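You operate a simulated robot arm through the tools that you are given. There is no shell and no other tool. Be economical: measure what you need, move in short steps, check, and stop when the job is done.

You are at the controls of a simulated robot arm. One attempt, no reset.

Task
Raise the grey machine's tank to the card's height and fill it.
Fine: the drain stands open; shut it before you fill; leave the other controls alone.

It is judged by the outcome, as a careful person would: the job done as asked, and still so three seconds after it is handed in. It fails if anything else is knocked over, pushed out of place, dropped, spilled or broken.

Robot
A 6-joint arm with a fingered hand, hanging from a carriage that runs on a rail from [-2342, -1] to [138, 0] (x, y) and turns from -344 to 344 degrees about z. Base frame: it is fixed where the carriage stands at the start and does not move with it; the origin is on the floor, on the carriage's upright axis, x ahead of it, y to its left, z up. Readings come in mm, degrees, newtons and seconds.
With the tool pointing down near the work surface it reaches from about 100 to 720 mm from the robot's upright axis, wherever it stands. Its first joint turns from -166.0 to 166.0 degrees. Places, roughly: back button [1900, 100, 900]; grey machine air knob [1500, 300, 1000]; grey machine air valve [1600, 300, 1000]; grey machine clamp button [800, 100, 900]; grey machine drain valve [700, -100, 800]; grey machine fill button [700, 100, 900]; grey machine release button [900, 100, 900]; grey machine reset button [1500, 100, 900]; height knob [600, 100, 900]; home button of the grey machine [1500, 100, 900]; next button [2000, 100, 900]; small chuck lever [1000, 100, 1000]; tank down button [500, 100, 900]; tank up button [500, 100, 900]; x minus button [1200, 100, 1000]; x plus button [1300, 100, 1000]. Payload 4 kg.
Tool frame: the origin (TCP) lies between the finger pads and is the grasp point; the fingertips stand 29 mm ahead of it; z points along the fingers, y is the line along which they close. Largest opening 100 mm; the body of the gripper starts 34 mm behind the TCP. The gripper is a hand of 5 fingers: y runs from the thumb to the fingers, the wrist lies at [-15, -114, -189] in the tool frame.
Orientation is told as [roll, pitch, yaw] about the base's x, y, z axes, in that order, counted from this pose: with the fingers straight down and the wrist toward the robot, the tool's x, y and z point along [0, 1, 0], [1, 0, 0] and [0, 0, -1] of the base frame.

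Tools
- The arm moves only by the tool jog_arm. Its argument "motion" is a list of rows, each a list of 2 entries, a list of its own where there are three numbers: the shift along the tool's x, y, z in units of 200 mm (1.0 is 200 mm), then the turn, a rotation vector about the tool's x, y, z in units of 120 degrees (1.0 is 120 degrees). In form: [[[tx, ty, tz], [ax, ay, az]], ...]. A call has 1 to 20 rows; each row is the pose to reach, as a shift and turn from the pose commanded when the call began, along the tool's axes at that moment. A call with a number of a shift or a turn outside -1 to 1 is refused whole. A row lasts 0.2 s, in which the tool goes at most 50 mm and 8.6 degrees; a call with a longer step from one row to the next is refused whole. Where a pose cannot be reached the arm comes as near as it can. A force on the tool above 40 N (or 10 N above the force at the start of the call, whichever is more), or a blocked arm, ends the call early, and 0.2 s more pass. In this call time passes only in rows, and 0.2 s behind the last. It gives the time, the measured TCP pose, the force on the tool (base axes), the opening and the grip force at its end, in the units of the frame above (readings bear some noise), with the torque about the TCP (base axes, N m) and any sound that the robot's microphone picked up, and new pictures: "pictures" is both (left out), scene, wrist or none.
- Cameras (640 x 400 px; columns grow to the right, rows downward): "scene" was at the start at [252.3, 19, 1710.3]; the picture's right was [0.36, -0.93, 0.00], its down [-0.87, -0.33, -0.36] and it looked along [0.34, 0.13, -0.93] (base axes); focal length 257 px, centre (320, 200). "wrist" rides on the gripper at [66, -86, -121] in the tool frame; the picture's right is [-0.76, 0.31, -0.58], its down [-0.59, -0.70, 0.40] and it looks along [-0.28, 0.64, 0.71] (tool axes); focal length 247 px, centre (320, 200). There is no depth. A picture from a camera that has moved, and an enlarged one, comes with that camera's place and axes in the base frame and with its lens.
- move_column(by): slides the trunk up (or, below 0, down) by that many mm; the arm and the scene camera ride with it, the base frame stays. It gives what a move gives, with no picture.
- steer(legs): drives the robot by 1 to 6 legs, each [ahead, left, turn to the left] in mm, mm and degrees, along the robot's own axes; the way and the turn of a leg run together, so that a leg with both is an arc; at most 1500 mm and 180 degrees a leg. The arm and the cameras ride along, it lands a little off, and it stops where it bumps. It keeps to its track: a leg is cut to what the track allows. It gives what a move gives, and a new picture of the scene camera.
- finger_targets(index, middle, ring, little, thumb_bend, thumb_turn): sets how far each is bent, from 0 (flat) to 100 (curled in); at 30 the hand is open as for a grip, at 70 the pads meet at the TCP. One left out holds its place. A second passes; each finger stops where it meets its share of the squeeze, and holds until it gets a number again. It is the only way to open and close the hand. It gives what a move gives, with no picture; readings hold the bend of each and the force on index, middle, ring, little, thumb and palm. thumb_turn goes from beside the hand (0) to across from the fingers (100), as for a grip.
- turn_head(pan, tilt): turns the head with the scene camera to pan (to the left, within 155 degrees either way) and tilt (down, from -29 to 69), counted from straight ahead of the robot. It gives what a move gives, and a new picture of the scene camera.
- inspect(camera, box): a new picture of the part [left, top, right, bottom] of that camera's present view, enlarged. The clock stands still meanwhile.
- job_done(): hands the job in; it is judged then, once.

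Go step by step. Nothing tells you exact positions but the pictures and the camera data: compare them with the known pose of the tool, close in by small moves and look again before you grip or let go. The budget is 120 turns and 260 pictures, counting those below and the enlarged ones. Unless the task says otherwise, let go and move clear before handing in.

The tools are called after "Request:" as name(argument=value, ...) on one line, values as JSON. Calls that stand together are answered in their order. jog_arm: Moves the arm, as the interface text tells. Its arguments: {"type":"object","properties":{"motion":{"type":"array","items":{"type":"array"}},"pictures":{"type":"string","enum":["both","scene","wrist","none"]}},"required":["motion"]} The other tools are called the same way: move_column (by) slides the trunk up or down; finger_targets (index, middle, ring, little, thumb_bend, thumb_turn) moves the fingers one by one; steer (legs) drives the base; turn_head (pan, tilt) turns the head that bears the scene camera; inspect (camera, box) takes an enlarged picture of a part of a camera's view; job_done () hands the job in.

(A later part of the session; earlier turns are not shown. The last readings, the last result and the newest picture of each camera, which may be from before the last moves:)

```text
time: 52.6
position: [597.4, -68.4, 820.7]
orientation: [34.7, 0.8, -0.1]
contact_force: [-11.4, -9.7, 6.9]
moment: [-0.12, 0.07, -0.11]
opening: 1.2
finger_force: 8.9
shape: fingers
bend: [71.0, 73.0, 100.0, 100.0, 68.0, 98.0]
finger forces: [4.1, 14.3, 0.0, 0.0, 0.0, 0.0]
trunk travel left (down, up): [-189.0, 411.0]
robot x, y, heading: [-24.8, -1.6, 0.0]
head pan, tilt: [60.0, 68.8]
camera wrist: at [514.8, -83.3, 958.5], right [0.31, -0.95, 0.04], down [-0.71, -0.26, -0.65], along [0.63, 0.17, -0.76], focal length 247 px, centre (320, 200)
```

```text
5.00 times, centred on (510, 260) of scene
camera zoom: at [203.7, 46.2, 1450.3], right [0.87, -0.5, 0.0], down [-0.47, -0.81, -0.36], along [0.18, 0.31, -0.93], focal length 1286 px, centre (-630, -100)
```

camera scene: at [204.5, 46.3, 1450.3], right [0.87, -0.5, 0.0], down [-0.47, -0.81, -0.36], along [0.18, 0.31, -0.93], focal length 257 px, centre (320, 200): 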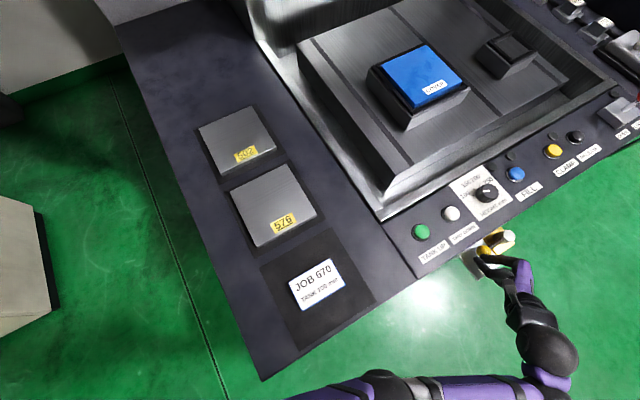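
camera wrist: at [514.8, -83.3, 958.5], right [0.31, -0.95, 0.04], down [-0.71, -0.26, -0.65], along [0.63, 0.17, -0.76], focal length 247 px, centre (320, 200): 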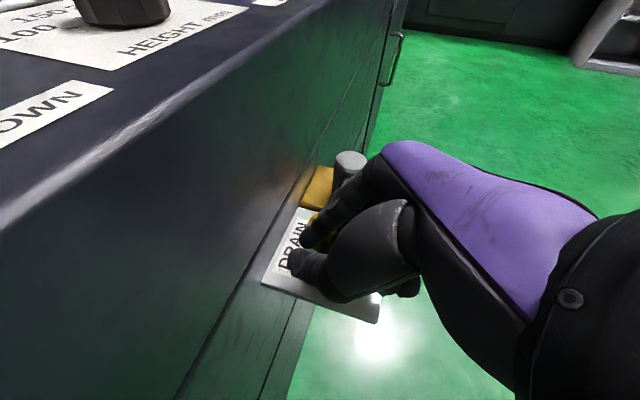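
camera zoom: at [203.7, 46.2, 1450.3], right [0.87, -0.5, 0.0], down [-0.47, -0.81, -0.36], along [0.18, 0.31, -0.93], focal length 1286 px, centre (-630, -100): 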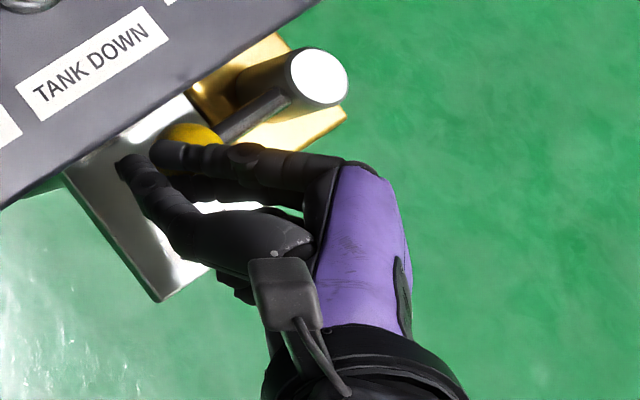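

The ball no longer moves — it's at its stop. I retract along the finger axis and check the lever.

Request:
jog_arm(motion=[[[-0.03, 0, -0.1], [0, 0, 0]], [[-0.1, 0, -0.25], [0, 0, 0]], [[-0.2, 0, -0.4], [0, 0, 0]], [[-0.3, 0, -0.55], [0, 0, 0]]])

Request:
inspect(camera="scene", box=[440, 200, 560, 300])

```text
time: 53.6
position: [598.7, -179.4, 878.5]
orientation: [34.7, 0.9, 0.0]
contact_force: [-1.6, 0.5, 0.4]
moment: [0.03, -0.02, 0.02]
opening: 6.0
finger_force: 0.1
shape: fingers
bend: [68.0, 68.0, 100.0, 100.0, 68.0, 98.0]
finger forces: [0.0, 0.0, 0.0, 0.1, 0.0, 0.1]
trunk travel left (down, up): [-189.0, 411.0]
robot x, y, heading: [-23.9, -1.4, 0.1]
head pan, tilt: [60.0, 68.8]
camera scene: at [205.0, 47.3, 1450.5], right [0.87, -0.5, 0.0], down [-0.47, -0.81, -0.36], along [0.18, 0.31, -0.93], focal length 257 px, centre (320, 200)
camera wrist: at [516.7, -193.8, 1015.7], right [0.31, -0.95, 0.04], down [-0.71, -0.26, -0.65], along [0.63, 0.17, -0.76], focal length 247 px, centre (320, 200)
```

scene: 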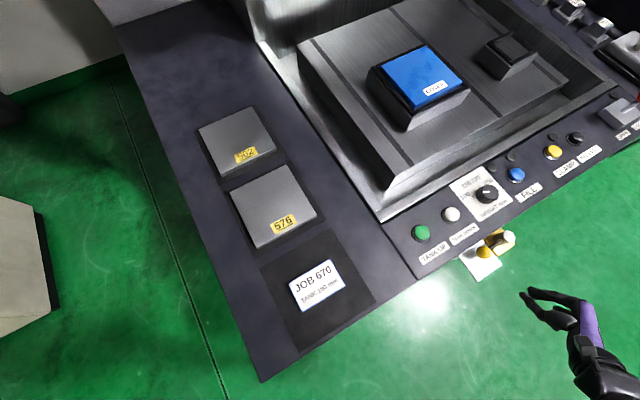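
wrist: 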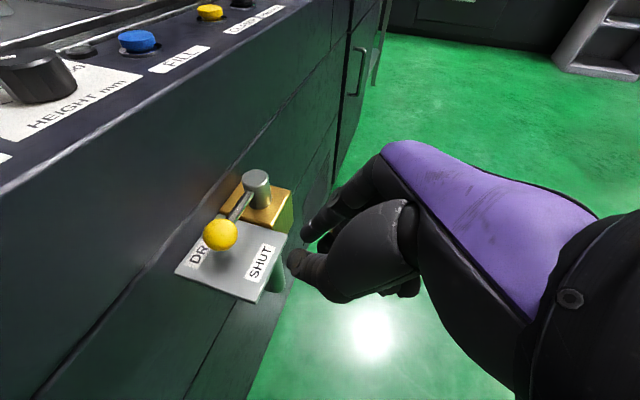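

```text
4.00 times, centred on (500, 250) of scene
camera zoom: at [205.0, 47.3, 1450.5], right [0.87, -0.5, 0.0], down [-0.47, -0.81, -0.36], along [0.18, 0.31, -0.93], focal length 1029 px, centre (-400, 0)
```

zoom: 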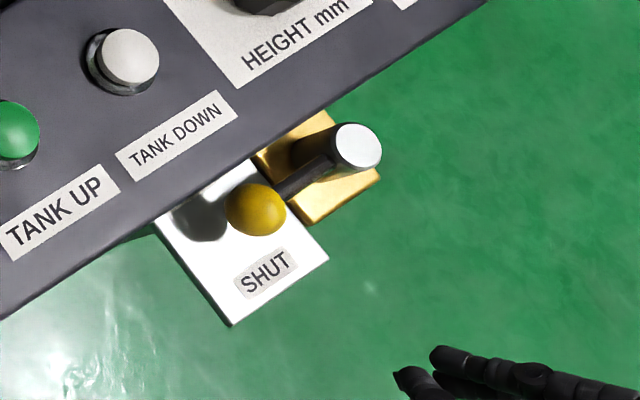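

The lever lies parallel to the panel edge: drain shut. Next TANK UP: raise the trunk, straighten the hand, and drive back so the button is about 665 mm away.

Request:
move_column(by=165)

Request:
jog_arm(motion=[[[0, 0, 0], [0, -0.06, 0]], [[0, 0, 0], [0, -0.12, 0]], [[0, 0, 0], [0, -0.18, 0]], [[0, 0, 0], [0, -0.24, 0]], [[0, 0, 0], [0, -0.285, 0]]], pictures="none")

Request:
steer(legs=[[-190, 0, 0]])

```text
time: 55.5
position: [600.7, -179.0, 1042.4]
orientation: [34.6, 0.8, -0.1]
contact_force: [-1.2, 0.1, 0.3]
moment: [-0.01, -0.01, 0.02]
opening: 6.2
finger_force: 0.1
shape: fingers
bend: [68.0, 68.0, 100.0, 100.0, 68.0, 98.0]
finger forces: [0.1, 0.1, 0.0, 0.0, 0.0, 0.0]
trunk travel left (down, up): [-354.0, 246.0]
robot x, y, heading: [-23.6, 0.3, -0.1]
head pan, tilt: [60.0, 68.8]
```

```text
time: 56.6
position: [599.6, -179.1, 1043.9]
orientation: [0.3, 0.8, 0.1]
contact_force: [0.5, -0.7, 0.6]
moment: [0.02, -0.01, 0.0]
opening: 6.2
finger_force: 0.0
shape: fingers
bend: [68.0, 68.0, 100.0, 100.0, 68.0, 98.0]
finger forces: [0.1, 0.1, 0.0, 0.0, 0.0, 0.0]
trunk travel left (down, up): [-354.0, 246.0]
robot x, y, heading: [-24.8, -2.6, -0.3]
head pan, tilt: [60.0, 68.8]
```

```text
time: 58.2
position: [410.1, -178.1, 1042.6]
orientation: [0.5, 0.7, -0.1]
contact_force: [-0.1, 0.6, -0.8]
moment: [-0.03, 0.01, -0.01]
opening: 6.3
finger_force: 0.1
shape: fingers
bend: [68.0, 68.0, 100.0, 100.0, 68.0, 98.0]
finger forces: [0.0, 0.1, 0.1, 0.0, 0.0, 0.0]
trunk travel left (down, up): [-354.0, 246.0]
robot x, y, heading: [-212.3, -1.7, 0.0]
head pan, tilt: [60.0, 68.8]
camera scene: at [15.3, 47.7, 1615.5], right [0.87, -0.5, 0.0], down [-0.46, -0.81, -0.36], along [0.18, 0.31, -0.93], focal length 257 px, centre (320, 200)
```

scene: 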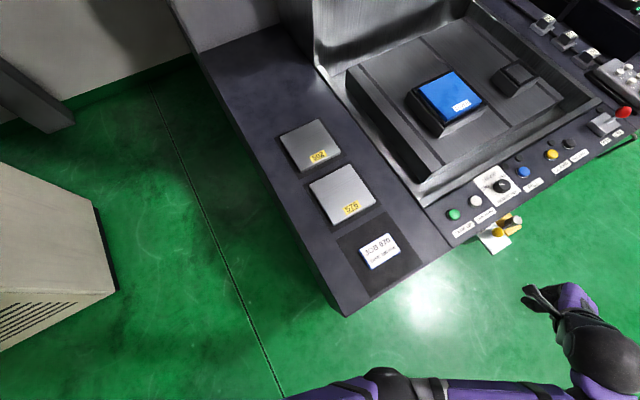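

I bring the hand over TANK UP (≈(452,55)) at safe height.

Request:
jog_arm(motion=[[[0.2, 0.04, -0.04], [0, 0, 0]], [[0.4, 0.08, -0.08], [0, 0, 0]], [[0.6, 0.12, -0.08], [0, 0, 0]], [[0.8, 0.17, -0.08], [0, 0, 0]], [[1.0, 0.21, -0.08], [0, 0, 0]]], pictures="none")

Request:
jog_arm(motion=[[[0.11, 0, 0], [0, 0, 0]]])

```text
time: 59.4
position: [450.6, 23.8, 1061.4]
orientation: [0.2, 0.9, 0.4]
contact_force: [0.8, -2.2, 1.0]
moment: [0.13, 0.03, 0.0]
opening: 6.1
finger_force: 0.1
shape: fingers
bend: [68.0, 68.0, 100.0, 100.0, 68.0, 98.0]
finger forces: [0.0, 0.0, 0.0, 0.1, 0.0, 0.1]
trunk travel left (down, up): [-354.0, 246.0]
robot x, y, heading: [-212.4, -1.9, -0.1]
head pan, tilt: [60.0, 68.8]
```

```text
time: 59.8
position: [452.6, 43.4, 1061.6]
orientation: [0.5, 0.9, 0.1]
contact_force: [-1.0, -0.2, 0.4]
moment: [0.05, -0.04, 0.01]
opening: 6.0
finger_force: 0.0
shape: fingers
bend: [68.0, 68.0, 100.0, 100.0, 68.0, 98.0]
finger forces: [0.0, 0.0, 0.0, 0.1, 0.0, 0.0]
trunk travel left (down, up): [-354.0, 246.0]
robot x, y, heading: [-215.7, -0.1, 0.0]
head pan, tilt: [60.0, 68.8]
camera scene: at [15.4, 47.2, 1615.5], right [0.87, -0.5, 0.0], down [-0.46, -0.81, -0.36], along [0.18, 0.31, -0.93], focal length 257 px, centre (320, 200)
camera wrist: at [368.9, 108.6, 1182.3], right [0.32, -0.76, 0.57], down [-0.71, -0.59, -0.39], along [0.63, -0.28, -0.72], focal length 247 px, centre (320, 200)
```

scene: 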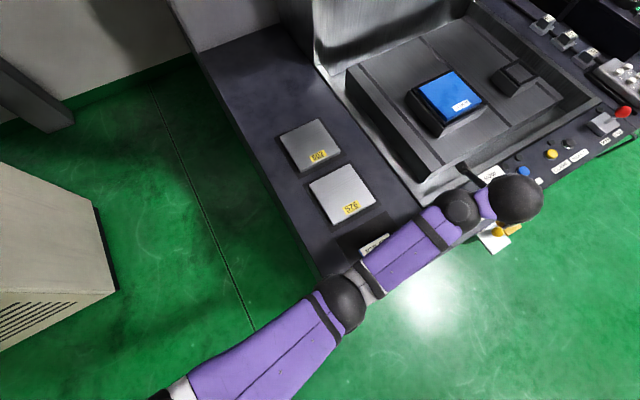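
wrist: 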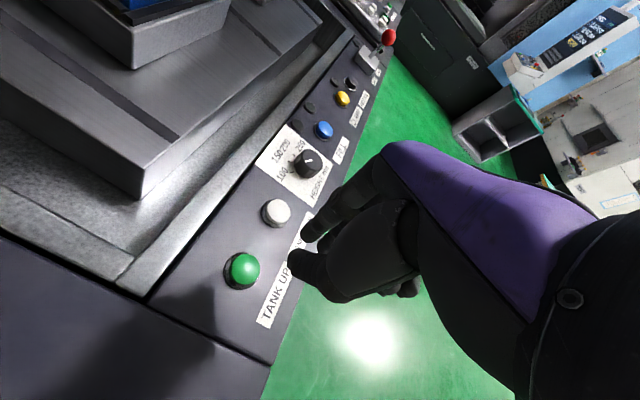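

The button is nearly below the bundle. I lower 70 mm and check.

Request:
move_column(by=-68)

Request:
jog_arm(motion=[[[0.012, -0.012, 0], [0, 0, 0]]], pictures="wrist")

Request:
inspect(camera="wrist", box=[200, 160, 400, 340])

Request:
inspect(camera="scene", box=[360, 130, 560, 290])

```text
time: 60.9
position: [452.8, 45.0, 993.0]
orientation: [0.4, 0.9, 0.1]
contact_force: [-1.0, -0.4, -0.9]
moment: [0.02, -0.04, -0.02]
opening: 6.1
finger_force: 0.0
shape: fingers
bend: [68.0, 68.0, 100.0, 100.0, 68.0, 98.0]
finger forces: [0.0, 0.1, 0.0, 0.1, 0.0, 0.0]
trunk travel left (down, up): [-286.0, 314.0]
robot x, y, heading: [-209.7, -2.1, -0.0]
head pan, tilt: [60.0, 68.8]
```

```text
time: 61.3
position: [449.4, 47.3, 993.2]
orientation: [0.5, 0.8, -0.1]
contact_force: [0.4, 0.2, 0.4]
moment: [-0.01, -0.02, 0.01]
opening: 6.2
finger_force: 0.0
shape: fingers
bend: [68.0, 68.0, 100.0, 100.0, 68.0, 98.0]
finger forces: [0.0, 0.0, 0.0, 0.0, 0.1, 0.0]
trunk travel left (down, up): [-286.0, 314.0]
robot x, y, heading: [-212.5, -2.4, 0.1]
head pan, tilt: [60.0, 68.8]
camera wrist: at [366.8, 111.7, 1114.8], right [0.31, -0.76, 0.57], down [-0.71, -0.59, -0.39], along [0.63, -0.28, -0.72], focal length 247 px, centre (320, 200)
```

wrist: 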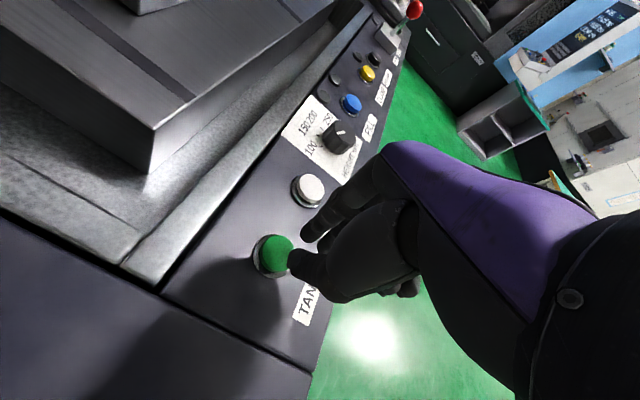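

```text
2.22 times, centred on (300, 250) of wrist
camera zoom: at [366.8, 111.7, 1114.8], right [0.31, -0.76, 0.57], down [-0.71, -0.59, -0.39], along [0.63, -0.28, -0.72], focal length 549 px, centre (364, 89)
```

zoom: 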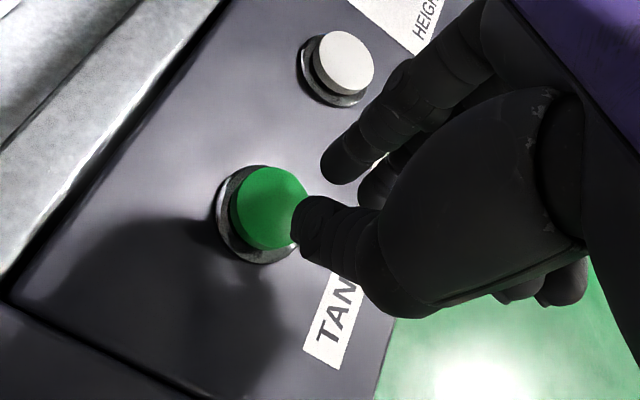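

```text
2.50 times, centred on (460, 210) of scene
camera zoom: at [15.3, 47.7, 1547.6], right [0.87, -0.5, 0.0], down [-0.46, -0.81, -0.36], along [0.18, 0.31, -0.93], focal length 643 px, centre (-30, 175)
```

zoom: 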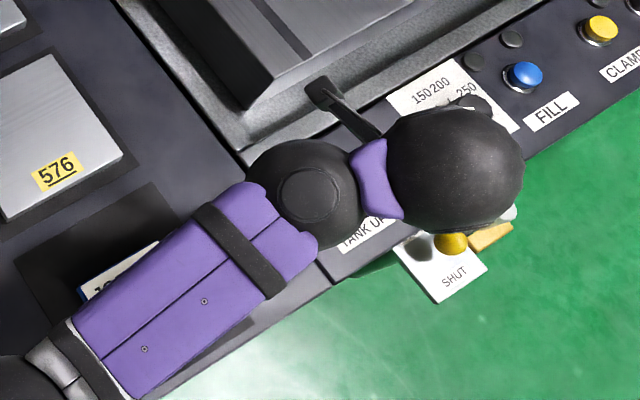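

I centre the bundle on the button (y≈54) and press down in small steps, watching the force.

Request:
jog_arm(motion=[[[0.034, 0, 0], [0, 0, 0]]], pictures="none")

Request:
move_column(by=-16)

Request:
inspect(camera="wrist", box=[200, 160, 400, 340])

```text
time: 61.7
position: [452.2, 52.8, 993.0]
orientation: [0.5, 0.8, 0.1]
contact_force: [0.6, -0.4, 0.3]
moment: [-0.01, 0.01, -0.01]
opening: 6.1
finger_force: 0.0
shape: fingers
bend: [68.0, 68.0, 100.0, 100.0, 68.0, 98.0]
finger forces: [0.1, 0.1, 0.0, 0.0, 0.1, 0.0]
trunk travel left (down, up): [-286.0, 314.0]
robot x, y, heading: [-213.2, 1.2, 0.4]
head pan, tilt: [60.0, 68.8]
```

```text
time: 62.3
position: [449.9, 55.1, 977.8]
orientation: [0.5, 0.8, 0.0]
contact_force: [0.4, -1.1, 0.7]
moment: [0.01, 0.01, -0.02]
opening: 5.6
finger_force: 0.1
shape: fingers
bend: [68.0, 68.0, 100.0, 100.0, 68.0, 98.0]
finger forces: [0.0, 0.0, 0.0, 0.0, 0.1, 0.1]
trunk travel left (down, up): [-270.0, 330.0]
robot x, y, heading: [-211.3, -0.5, -0.1]
head pan, tilt: [60.0, 68.8]
```

```text
2.22 times, centred on (300, 250) of wrist
camera zoom: at [367.1, 118.8, 1098.9], right [0.31, -0.76, 0.57], down [-0.71, -0.59, -0.39], along [0.63, -0.28, -0.72], focal length 549 px, centre (364, 89)
```

zoom: 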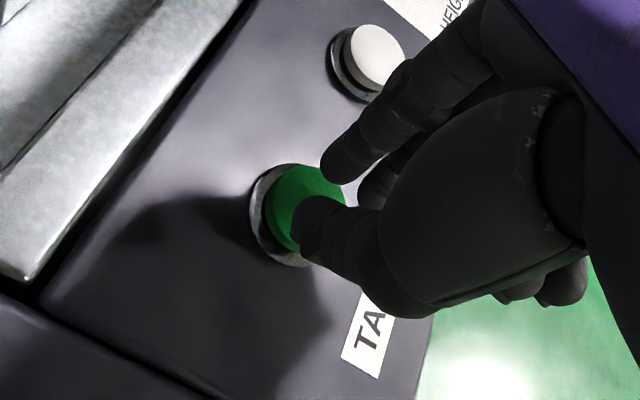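

Alignment looks good; I keep pressing down.

Request:
move_column(by=-10)

Request:
inspect(camera="wrist", box=[200, 160, 400, 340])

```text
time: 62.9
position: [450.2, 53.8, 966.9]
orientation: [0.5, 0.8, 0.0]
contact_force: [0.4, -0.6, 0.6]
moment: [0.0, -0.03, 0.03]
opening: 6.5
finger_force: 0.1
shape: fingers
bend: [68.0, 68.0, 100.0, 100.0, 68.0, 98.0]
finger forces: [0.0, 0.0, 0.0, 0.0, 0.1, 0.0]
trunk travel left (down, up): [-260.0, 340.0]
robot x, y, heading: [-214.5, 5.4, 0.1]
head pan, tilt: [60.0, 68.8]
```

```text
2.22 times, centred on (300, 250) of wrist
camera zoom: at [367.0, 118.8, 1088.9], right [0.31, -0.76, 0.57], down [-0.71, -0.59, -0.39], along [0.63, -0.28, -0.72], focal length 549 px, centre (364, 89)
```

zoom: 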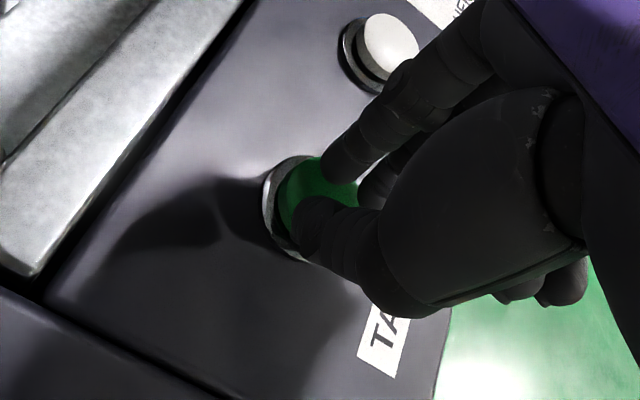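

Still just above; a few millimetres more.

Request:
move_column(by=-6)

Request:
move_column(by=-4)

```text
time: 63.4
position: [450.2, 53.8, 961.2]
orientation: [0.5, 0.8, 0.1]
contact_force: [0.3, -1.2, 2.7]
moment: [-0.01, -0.05, -0.01]
opening: 5.7
finger_force: 1.5
shape: fingers
bend: [68.0, 68.0, 100.0, 100.0, 68.0, 98.0]
finger forces: [0.1, 2.5, 0.0, 0.0, 0.0, 0.0]
trunk travel left (down, up): [-254.0, 346.0]
robot x, y, heading: [-213.1, 1.4, 0.2]
head pan, tilt: [60.0, 68.8]
heard: click
```

```text
time: 64.0
position: [452.3, 55.7, 958.5]
orientation: [0.6, 0.7, 0.0]
contact_force: [1.9, 0.3, 9.3]
moment: [-0.03, -0.15, 0.04]
opening: 5.9
finger_force: 3.7
shape: fingers
bend: [68.0, 71.0, 100.0, 100.0, 68.0, 98.0]
finger forces: [0.0, 7.7, 0.0, 0.0, 0.2, 0.0]
trunk travel left (down, up): [-250.0, 350.0]
robot x, y, heading: [-211.5, -1.5, 0.2]
head pan, tilt: [60.0, 68.8]
```

A click was heard. I look at whether the tank is rising.

Request:
turn_head(pan=30, tilt=50)

Request:
turn_head(pan=31, tilt=50)

```text
time: 64.9
position: [452.0, 54.0, 958.6]
orientation: [0.5, 0.6, 0.0]
contact_force: [2.6, -0.5, 10.5]
moment: [-0.09, -0.16, 0.06]
opening: 6.2
finger_force: 5.5
shape: fingers
bend: [68.0, 71.0, 100.0, 100.0, 68.0, 98.0]
finger forces: [0.0, 10.4, 0.0, 0.0, 0.5, 0.1]
trunk travel left (down, up): [-250.0, 350.0]
robot x, y, heading: [-209.6, -0.5, -0.0]
head pan, tilt: [30.0, 50.0]
camera scene: at [54.9, 37.8, 1533.8], right [0.5, -0.86, 0.0], down [-0.66, -0.38, -0.64], along [0.56, 0.32, -0.77], focal length 257 px, centre (320, 200)
```

scene: 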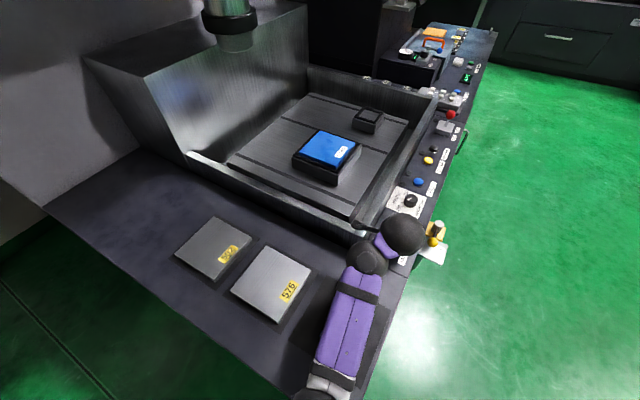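

```text
time: 65.5
position: [452.3, 54.1, 958.5]
orientation: [0.5, 0.7, -0.1]
contact_force: [2.3, -1.0, 11.3]
moment: [-0.11, -0.22, 0.02]
opening: 6.3
finger_force: 5.4
shape: fingers
bend: [68.0, 71.0, 100.0, 100.0, 68.0, 98.0]
finger forces: [0.0, 10.9, 0.0, 0.0, 0.5, 0.0]
trunk travel left (down, up): [-250.0, 350.0]
robot x, y, heading: [-213.7, 3.0, 0.1]
head pan, tilt: [31.0, 50.0]
camera scene: at [54.3, 39.0, 1533.8], right [0.52, -0.86, 0.0], down [-0.66, -0.4, -0.64], along [0.55, 0.33, -0.77], focal length 257 px, centre (320, 200)
```

scene: 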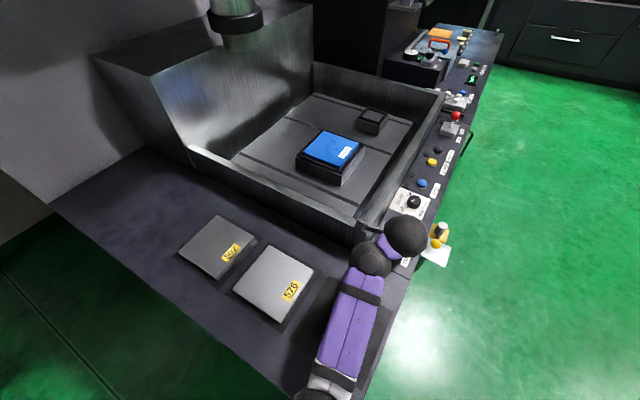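

The tank walls are rising. The wrist camera stalk hangs near the rim, so I check the clearance closely.

Request:
inspect(camera="scene", box=[300, 160, 460, 280])

Request:
inspect(camera="wrist", box=[0, 0, 640, 400])

```text
3.33 times, centred on (380, 220) of scene
camera zoom: at [54.3, 39.0, 1533.8], right [0.52, -0.86, 0.0], down [-0.66, -0.4, -0.64], along [0.55, 0.33, -0.77], focal length 858 px, centre (120, 133)
```

zoom: 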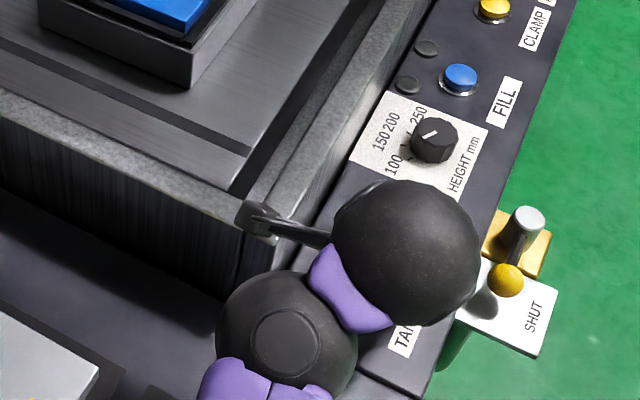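

```text
1.00 times, centred on (320, 200) of wrist (not enlarged: the box is as wide or as high as the picture)
camera zoom: at [368.5, 118.7, 1079.9], right [0.31, -0.76, 0.57], down [-0.71, -0.59, -0.4], along [0.63, -0.28, -0.72], focal length 247 px, centre (320, 200)
```

zoom: 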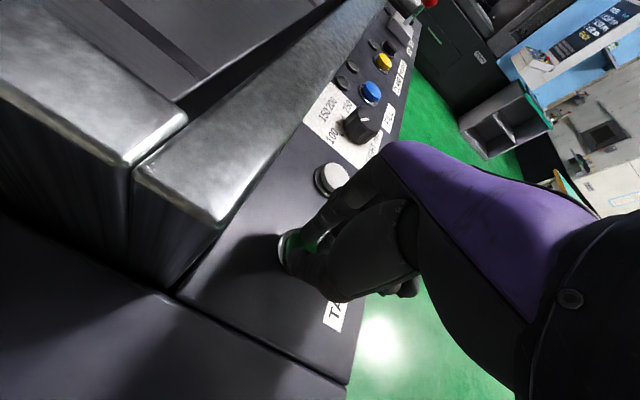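

The rim could come close to the camera stalk, so I lift off now and see whether the tank keeps rising by itself.

Request:
move_column(by=60)

Request:
inspect(camera="scene", box=[160, 60, 460, 280])

Request:
jog_arm(motion=[[[0, 0, 0], [0, 0, 0]], [[0, 0, 0], [0, 0, 0]], [[0, 0, 0], [0, 0, 0]], [[0, 0, 0], [0, 0, 0]], [[0, 0, 0], [0, 0, 0]]], pictures="none")

Request:
inspect(camera="scene", box=[160, 60, 460, 280])

```text
time: 66.5
position: [449.5, 55.4, 1017.2]
orientation: [0.4, 0.8, -0.1]
contact_force: [0.1, -0.1, 0.1]
moment: [0.0, 0.02, 0.0]
opening: 5.8
finger_force: 0.0
shape: fingers
bend: [68.0, 68.0, 100.0, 100.0, 68.0, 98.0]
finger forces: [0.1, 0.0, 0.0, 0.0, 0.1, 0.0]
trunk travel left (down, up): [-310.0, 290.0]
robot x, y, heading: [-214.9, -3.3, -0.0]
head pan, tilt: [31.0, 50.0]
```

```text
1.82 times, centred on (310, 170) of scene
camera zoom: at [53.4, 39.0, 1593.4], right [0.52, -0.86, 0.0], down [-0.66, -0.4, -0.64], along [0.55, 0.33, -0.77], focal length 468 px, centre (338, 254)
```

zoom: 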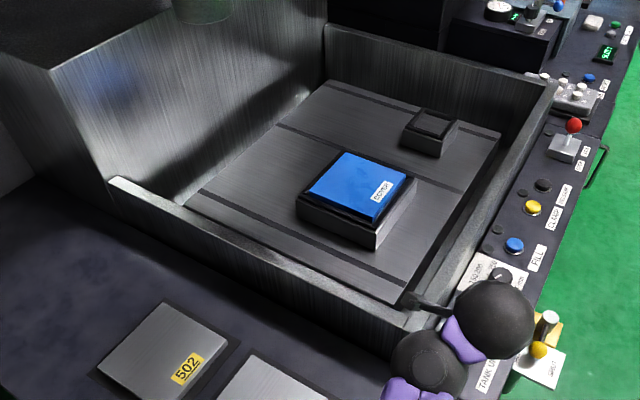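

```text
time: 67.7
position: [448.6, 53.7, 1017.2]
orientation: [0.6, 0.8, 0.0]
contact_force: [-0.2, -0.6, 0.6]
moment: [-0.01, -0.02, 0.02]
opening: 6.0
finger_force: 0.0
shape: fingers
bend: [68.0, 68.0, 100.0, 100.0, 68.0, 98.0]
finger forces: [0.0, 0.1, 0.1, 0.0, 0.0, 0.0]
trunk travel left (down, up): [-310.0, 290.0]
robot x, y, heading: [-213.1, 1.0, 0.1]
head pan, tilt: [31.0, 50.0]
```

```text
1.82 times, centred on (310, 170) of scene
camera zoom: at [53.4, 39.0, 1593.5], right [0.52, -0.86, 0.0], down [-0.66, -0.4, -0.64], along [0.55, 0.33, -0.77], focal length 468 px, centre (338, 254)
```

zoom: 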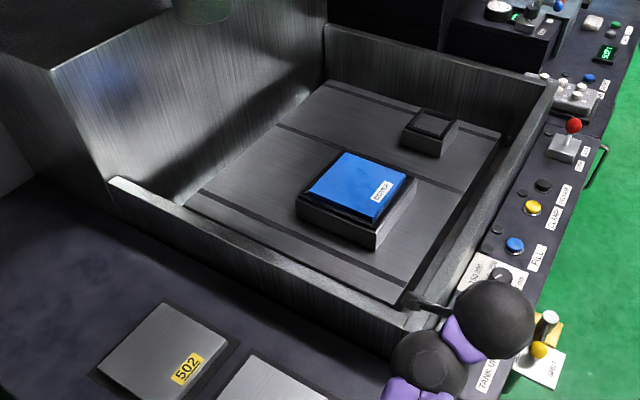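

The tank has stopped; I need to know whether it reached 100 mm or stopped when I released. I yaw the hand 40° so the camera stalk is clear of the rim, then press again and compare the rim position.

Request:
jog_arm(motion=[[[0, 0, 0], [0, 0, -0.06]], [[0, 0, 0], [0, 0, -0.12]], [[0, 0, 0], [0, 0, -0.18]], [[0, 0, 0], [0, 0, -0.24]], [[0, 0, 0], [0, 0, -0.3]], [[0, 0, 0], [0, 0, -0.33]]])

Request:
inspect(camera="scene", box=[300, 160, 460, 280])

```text
time: 69.1
position: [450.1, 55.5, 1017.3]
orientation: [0.8, 0.3, 39.7]
contact_force: [-0.8, -0.7, -0.5]
moment: [0.01, 0.0, 0.03]
opening: 5.9
finger_force: 0.1
shape: fingers
bend: [68.0, 68.0, 100.0, 100.0, 68.0, 98.0]
finger forces: [0.0, 0.0, 0.0, 0.1, 0.1, 0.0]
out of reach, approached as far as the arm can: row 1
trunk travel left (down, up): [-310.0, 290.0]
robot x, y, heading: [-212.1, -2.5, 0.1]
head pan, tilt: [31.0, 50.0]
camera scene: at [53.5, 39.0, 1593.5], right [0.52, -0.86, 0.0], down [-0.66, -0.4, -0.64], along [0.55, 0.33, -0.77], focal length 257 px, centre (320, 200)
camera wrist: at [344.9, 48.7, 1139.0], right [0.73, -0.39, 0.56], down [-0.17, -0.9, -0.4], along [0.67, 0.2, -0.72], focal length 247 px, centre (320, 200)
```

scene: 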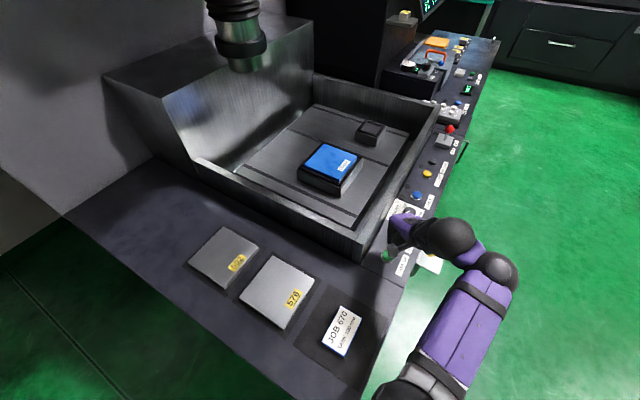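
wrist: 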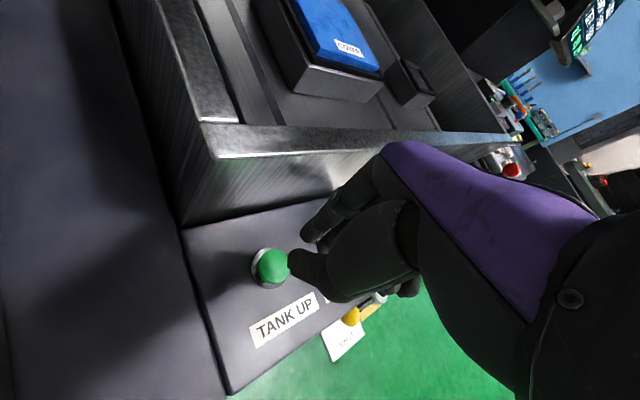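

```text
3.33 times, centred on (380, 220) of scene
camera zoom: at [53.5, 39.0, 1593.5], right [0.52, -0.86, 0.0], down [-0.66, -0.4, -0.64], along [0.55, 0.33, -0.77], focal length 858 px, centre (120, 133)
```

zoom: 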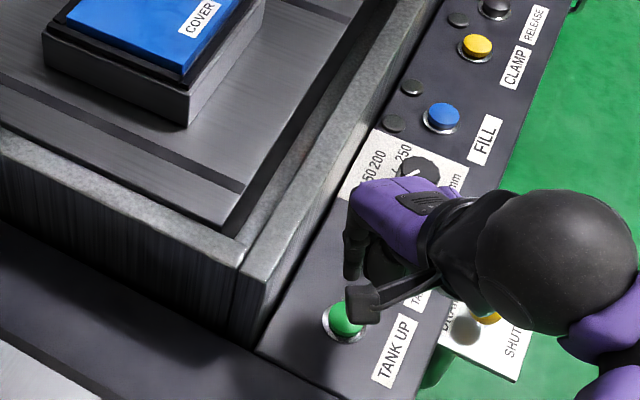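

By geometry the walls now stand about 100 mm above the bench, so it is probably there. I press again to confirm that it doesn't rise further.

Request:
move_column(by=-50)

Request:
move_column(by=-6)

Request:
inspect(camera="wrist", box=[150, 100, 450, 320])

```text
time: 70.0
position: [450.6, 54.5, 967.7]
orientation: [0.7, 0.3, 39.6]
contact_force: [-0.1, 0.0, 0.8]
moment: [0.0, 0.0, -0.02]
opening: 6.0
finger_force: 0.0
shape: fingers
bend: [68.0, 68.0, 100.0, 100.0, 68.0, 98.0]
finger forces: [0.0, 0.0, 0.1, 0.0, 0.0, 0.1]
trunk travel left (down, up): [-260.0, 340.0]
robot x, y, heading: [-210.7, -2.2, 0.1]
head pan, tilt: [31.0, 50.0]
```

```text
time: 70.6
position: [451.3, 53.9, 961.2]
orientation: [0.9, 0.2, 39.6]
contact_force: [0.7, 0.9, 1.8]
moment: [0.05, -0.06, 0.01]
opening: 6.1
finger_force: 1.0
shape: fingers
bend: [68.0, 68.0, 100.0, 100.0, 68.0, 98.0]
finger forces: [0.0, 2.5, 0.0, 0.0, 0.0, 0.1]
trunk travel left (down, up): [-254.0, 346.0]
robot x, y, heading: [-212.4, -1.4, 0.2]
head pan, tilt: [31.0, 50.0]
heard: click
```

```text
1.82 times, centred on (300, 210) of wrist
camera zoom: at [345.3, 49.4, 1083.3], right [0.73, -0.39, 0.56], down [-0.17, -0.9, -0.4], along [0.67, 0.2, -0.72], focal length 449 px, centre (356, 182)
```

zoom: 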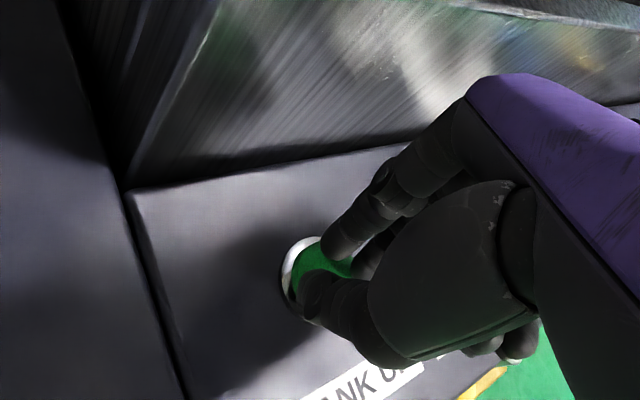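

Clicked again. I hold a second and look at the rim.

Request:
jog_arm(motion=[[[0, 0, 0.005], [0, 0, 0]], [[0, 0, 0.005], [0, 0, 0]], [[0, 0, 0.005], [0, 0, 0]], [[0, 0, 0.005], [0, 0, 0]], [[0, 0, 0.005], [0, 0, 0]], [[0, 0, 0.005], [0, 0, 0]]], pictures="none")

Request:
inspect(camera="scene", box=[300, 160, 460, 280])

Request:
move_column(by=56)

Request:
inspect(camera="scene", box=[300, 160, 460, 280])

```text
time: 72.0
position: [450.1, 54.5, 961.6]
orientation: [0.9, 0.4, 39.6]
contact_force: [-0.1, 1.2, 4.3]
moment: [0.06, -0.07, 0.01]
opening: 6.0
finger_force: 1.5
shape: fingers
bend: [68.0, 68.0, 100.0, 100.0, 68.0, 98.0]
finger forces: [0.0, 3.4, 0.1, 0.0, 0.1, 0.0]
trunk travel left (down, up): [-254.0, 346.0]
robot x, y, heading: [-211.6, 3.5, -0.0]
head pan, tilt: [31.0, 50.0]
```

```text
3.33 times, centred on (380, 220) of scene
camera zoom: at [53.6, 39.1, 1537.6], right [0.52, -0.86, 0.0], down [-0.66, -0.4, -0.64], along [0.55, 0.33, -0.77], focal length 858 px, centre (120, 133)
```

zoom: 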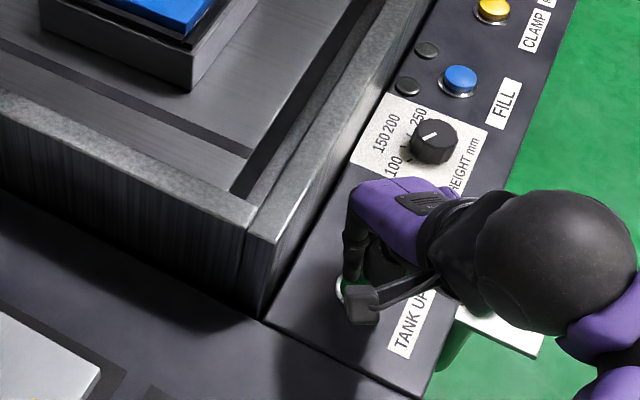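

```text
time: 73.0
position: [450.5, 53.6, 1016.5]
orientation: [1.0, 0.3, 39.6]
contact_force: [0.1, 0.9, -0.1]
moment: [0.03, -0.03, -0.02]
opening: 6.1
finger_force: 0.0
shape: fingers
bend: [68.0, 68.0, 100.0, 100.0, 68.0, 98.0]
finger forces: [0.1, 0.0, 0.1, 0.1, 0.0, 0.0]
trunk travel left (down, up): [-310.0, 290.0]
robot x, y, heading: [-213.6, -0.9, 0.1]
head pan, tilt: [31.0, 50.0]
```

```text
3.33 times, centred on (380, 220) of scene
camera zoom: at [53.3, 39.0, 1593.5], right [0.52, -0.86, 0.0], down [-0.66, -0.4, -0.64], along [0.55, 0.33, -0.77], focal length 858 px, centre (120, 133)
```

zoom: 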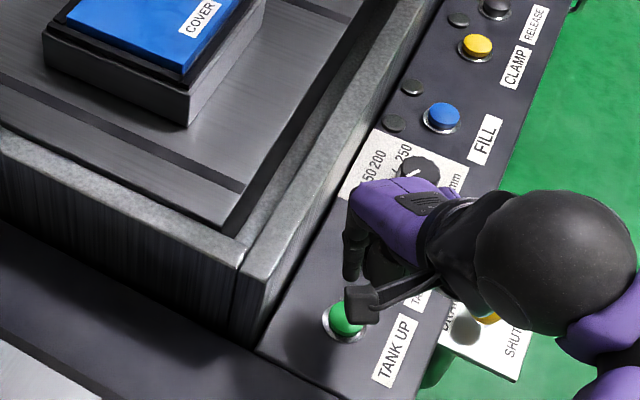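

No further rise: the tank is at its set height of 100 mm. Next FILL: raise the trunk a bit, drive ahead 261 mm so the hand is over FILL.

Request:
move_column(by=60)

Request:
steer(legs=[[260, 0, 0]])

Request:
jog_arm(motion=[[[0, 0, 0], [0, 0, 0]]], pictures="wrist")

```text
time: 74.0
position: [450.3, 54.6, 1076.5]
orientation: [0.8, 0.3, 39.5]
contact_force: [0.1, 0.1, -0.1]
moment: [-0.02, -0.02, 0.01]
opening: 5.9
finger_force: 0.0
shape: fingers
bend: [68.0, 68.0, 100.0, 100.0, 68.0, 98.0]
finger forces: [0.0, 0.0, 0.0, 0.0, 0.0, 0.0]
trunk travel left (down, up): [-370.0, 230.0]
robot x, y, heading: [-212.9, 1.3, 0.0]
head pan, tilt: [31.0, 50.0]
```

```text
time: 75.8
position: [710.0, 54.0, 1077.5]
orientation: [0.8, 0.3, 39.5]
contact_force: [-0.1, 0.2, 0.4]
moment: [-0.01, -0.02, -0.01]
opening: 6.1
finger_force: 0.1
shape: fingers
bend: [68.0, 68.0, 100.0, 100.0, 68.0, 98.0]
finger forces: [0.0, 0.1, 0.0, 0.0, 0.0, 0.0]
trunk travel left (down, up): [-370.0, 230.0]
robot x, y, heading: [44.0, 1.4, 0.3]
head pan, tilt: [31.0, 50.0]
camera scene: at [312.4, 39.1, 1653.5], right [0.52, -0.86, 0.0], down [-0.66, -0.4, -0.64], along [0.55, 0.33, -0.77], focal length 257 px, centre (320, 200)
```

scene: 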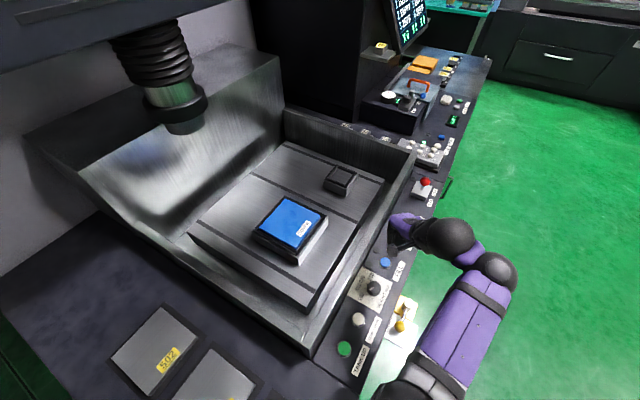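

```text
time: 76.2
position: [708.9, 54.6, 1076.2]
orientation: [0.8, 0.3, 39.7]
contact_force: [1.1, 0.6, -0.1]
moment: [0.01, 0.0, 0.0]
opening: 6.2
finger_force: 0.1
shape: fingers
bend: [68.0, 68.0, 100.0, 100.0, 68.0, 98.0]
finger forces: [0.1, 0.0, 0.0, 0.1, 0.0, 0.0]
trunk travel left (down, up): [-370.0, 230.0]
robot x, y, heading: [48.6, 0.3, 0.2]
head pan, tilt: [31.0, 50.0]
camera wrist: at [604.1, 49.4, 1198.0], right [0.73, -0.39, 0.56], down [-0.17, -0.9, -0.4], along [0.67, 0.2, -0.72], focal length 247 px, centre (320, 200)
```

wrist: 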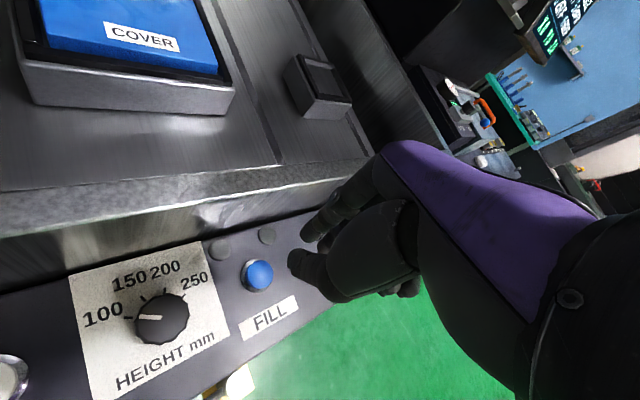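

FILL is near below. I lower to the same height as before (z≈1017) to compare with the TANK UP alignment.

Request:
move_column(by=-60)

Request:
jog_arm(motion=[[[0, 0, 0], [0, 0, 0]]])

Request:
inspect(camera="scene", box=[300, 170, 460, 290])

```text
time: 77.2
position: [709.4, 54.5, 1016.0]
orientation: [0.8, 0.2, 39.7]
contact_force: [-0.9, 0.5, -0.4]
moment: [0.02, 0.0, -0.01]
opening: 6.0
finger_force: 0.0
shape: fingers
bend: [68.0, 68.0, 100.0, 100.0, 68.0, 98.0]
finger forces: [0.0, 0.0, 0.1, 0.1, 0.1, 0.0]
trunk travel left (down, up): [-310.0, 290.0]
robot x, y, heading: [47.0, -1.8, -0.3]
head pan, tilt: [31.0, 50.0]
```

```text
time: 77.6
position: [709.5, 54.5, 1016.6]
orientation: [0.8, 0.3, 39.6]
contact_force: [1.0, 0.1, -0.2]
moment: [0.01, -0.03, 0.0]
opening: 6.1
finger_force: 0.0
shape: fingers
bend: [68.0, 68.0, 100.0, 100.0, 68.0, 98.0]
finger forces: [0.1, 0.0, 0.0, 0.0, 0.0, 0.0]
trunk travel left (down, up): [-310.0, 290.0]
robot x, y, heading: [46.7, 2.2, 0.2]
head pan, tilt: [31.0, 50.0]
camera scene: at [312.4, 39.1, 1593.5], right [0.52, -0.86, 0.0], down [-0.66, -0.4, -0.64], along [0.55, 0.33, -0.77], focal length 257 px, centre (320, 200)
camera wrist: at [604.0, 49.4, 1138.0], right [0.73, -0.39, 0.56], down [-0.17, -0.9, -0.4], along [0.67, 0.2, -0.72], focal length 247 px, centre (320, 200)
```

scene: 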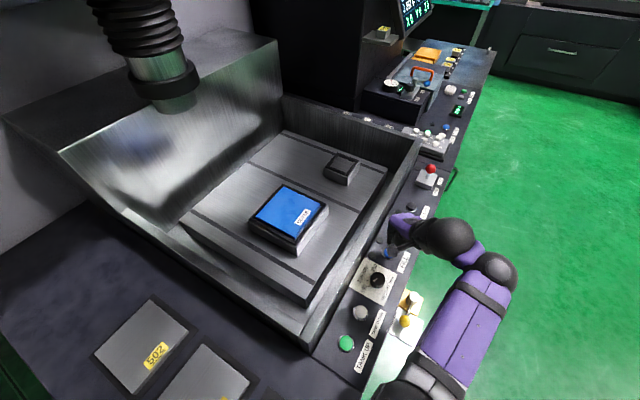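
wrist: 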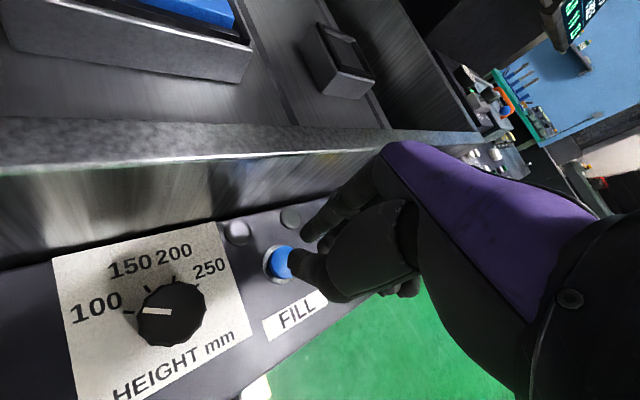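

```text
3.33 times, centred on (380, 230) of scene
camera zoom: at [312.4, 39.1, 1593.5], right [0.52, -0.86, 0.0], down [-0.66, -0.4, -0.64], along [0.55, 0.33, -0.77], focal length 858 px, centre (120, 100)
```

zoom: 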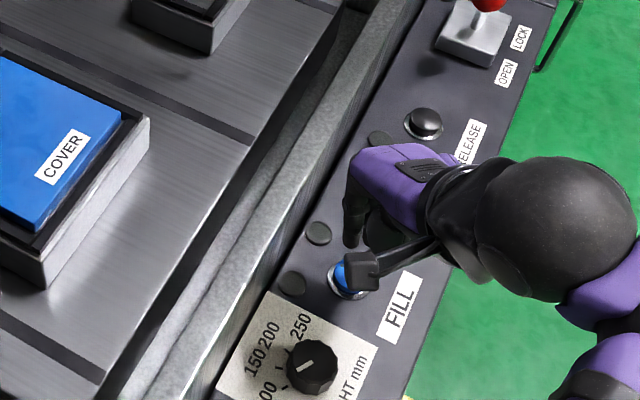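

The fill button lies about 8 mm further in x, so I shift slightly, lower and press step by step.

Request:
jog_arm(motion=[[[-0.022, 0.027, 0], [0, 0, 0]]], pictures="none")

Request:
move_column(by=-48)

Request:
inspect(camera="wrist", box=[200, 160, 400, 340])

```text
time: 78.0
position: [716.6, 54.6, 1016.8]
orientation: [0.8, 0.3, 39.7]
contact_force: [0.1, 0.6, 0.1]
moment: [0.01, 0.0, 0.0]
opening: 5.9
finger_force: 0.1
shape: fingers
bend: [68.0, 68.0, 100.0, 100.0, 68.0, 98.0]
finger forces: [0.1, 0.0, 0.0, 0.0, 0.1, 0.1]
trunk travel left (down, up): [-310.0, 290.0]
robot x, y, heading: [45.9, 1.7, -0.1]
head pan, tilt: [31.0, 50.0]
```

```text
time: 78.9
position: [717.6, 54.5, 968.0]
orientation: [0.8, 0.3, 39.6]
contact_force: [0.3, -0.5, -0.2]
moment: [0.02, 0.04, -0.01]
opening: 6.0
finger_force: 0.1
shape: fingers
bend: [68.0, 68.0, 100.0, 100.0, 68.0, 98.0]
finger forces: [0.1, 0.0, 0.1, 0.0, 0.1, 0.1]
trunk travel left (down, up): [-262.0, 338.0]
robot x, y, heading: [46.3, 1.2, 0.4]
head pan, tilt: [31.0, 50.0]
```

```text
2.22 times, centred on (300, 250) of wrist
camera zoom: at [610.9, 49.4, 1090.0], right [0.73, -0.39, 0.56], down [-0.17, -0.9, -0.4], along [0.67, 0.2, -0.72], focal length 549 px, centre (364, 89)
```

zoom: 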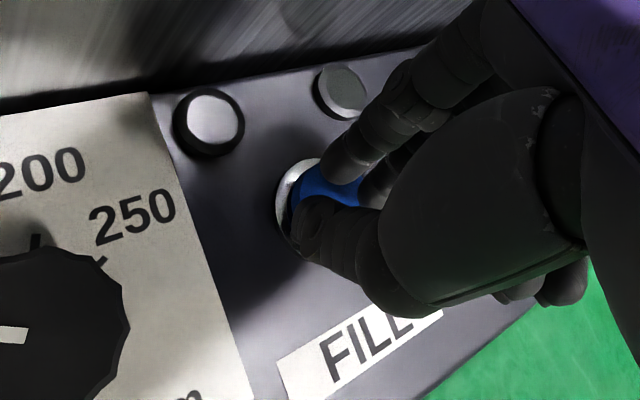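

Same alignment as on TANK UP. I press.

Request:
move_column(by=-7)

Request:
move_column(by=-3)

Request:
inspect(camera="scene", box=[60, 60, 480, 330])

```text
time: 79.5
position: [715.9, 55.0, 961.6]
orientation: [0.7, 0.2, 39.6]
contact_force: [0.4, 1.1, 3.0]
moment: [0.01, -0.05, 0.0]
opening: 6.0
finger_force: 1.5
shape: fingers
bend: [68.0, 68.0, 100.0, 100.0, 68.0, 98.0]
finger forces: [0.1, 2.4, 0.0, 0.0, 0.0, 0.1]
trunk travel left (down, up): [-255.0, 345.0]
robot x, y, heading: [43.0, 1.7, 0.1]
head pan, tilt: [31.0, 50.0]
heard: click
```

```text
time: 80.0
position: [716.5, 55.4, 958.4]
orientation: [0.8, 0.1, 39.8]
contact_force: [0.6, 0.1, 6.2]
moment: [0.08, -0.06, 0.03]
opening: 5.9
finger_force: 2.4
shape: fingers
bend: [68.0, 68.0, 100.0, 100.0, 68.0, 98.0]
finger forces: [0.0, 5.8, 0.0, 0.1, 0.0, 0.1]
trunk travel left (down, up): [-252.0, 348.0]
robot x, y, heading: [48.4, 0.9, 0.1]
head pan, tilt: [31.0, 50.0]
```

```text
1.48 times, centred on (270, 195) of scene
camera zoom: at [312.7, 39.3, 1535.7], right [0.52, -0.86, 0.0], down [-0.66, -0.4, -0.64], along [0.55, 0.33, -0.77], focal length 381 px, centre (394, 207)
```

zoom: 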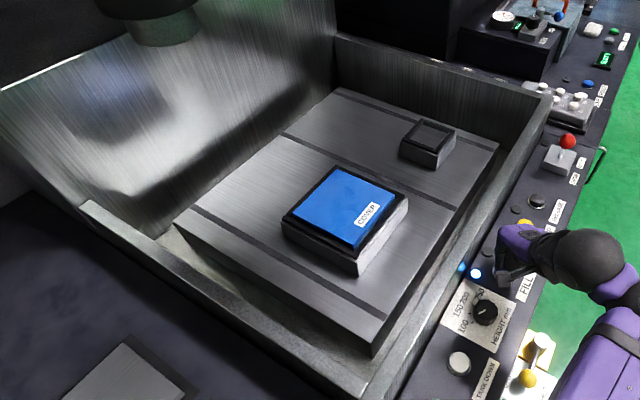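

A blue lamp lit: it is filling. I lift off and see whether it keeps filling on its own.

Request:
move_column(by=15)

Request:
inspect(camera="scene", box=[60, 60, 480, 330])

Request:
inspect(camera="wrist", box=[200, 160, 400, 340])

```text
time: 80.6
position: [715.7, 54.7, 972.1]
orientation: [0.9, 0.4, 39.7]
contact_force: [0.5, 0.1, -0.2]
moment: [-0.01, -0.02, 0.02]
opening: 6.0
finger_force: 0.1
shape: fingers
bend: [68.0, 68.0, 100.0, 100.0, 68.0, 98.0]
finger forces: [0.0, 0.0, 0.0, 0.0, 0.0, 0.0]
trunk travel left (down, up): [-267.0, 333.0]
robot x, y, heading: [45.3, 0.5, -0.2]
head pan, tilt: [31.0, 50.0]
```

```text
1.48 times, centred on (270, 195) of scene
camera zoom: at [312.3, 39.1, 1550.5], right [0.52, -0.86, 0.0], down [-0.66, -0.4, -0.64], along [0.55, 0.33, -0.77], focal length 381 px, centre (394, 207)
```

zoom: 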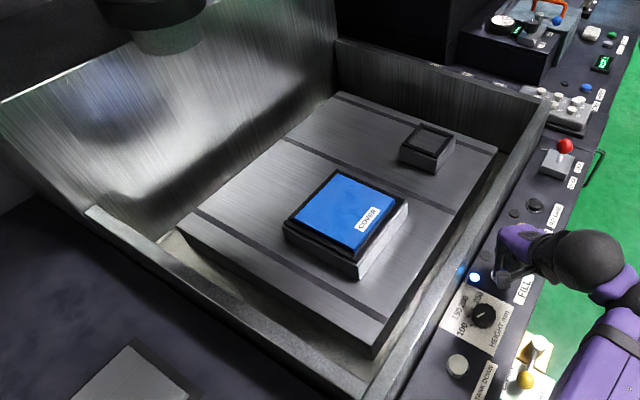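

```text
2.22 times, centred on (300, 250) of wrist
camera zoom: at [610.5, 49.4, 1094.5], right [0.73, -0.39, 0.56], down [-0.17, -0.9, -0.4], along [0.66, 0.2, -0.72], focal length 549 px, centre (364, 89)
```

zoom: 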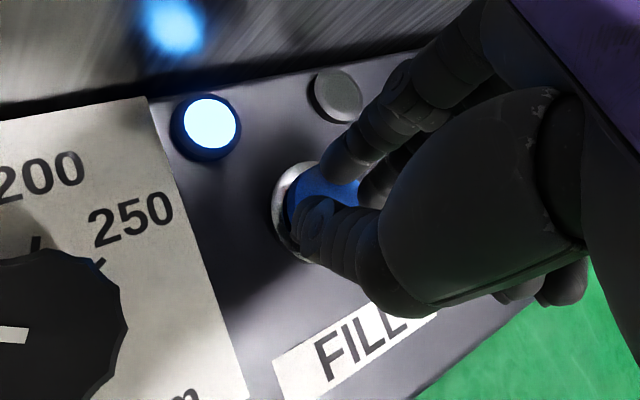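

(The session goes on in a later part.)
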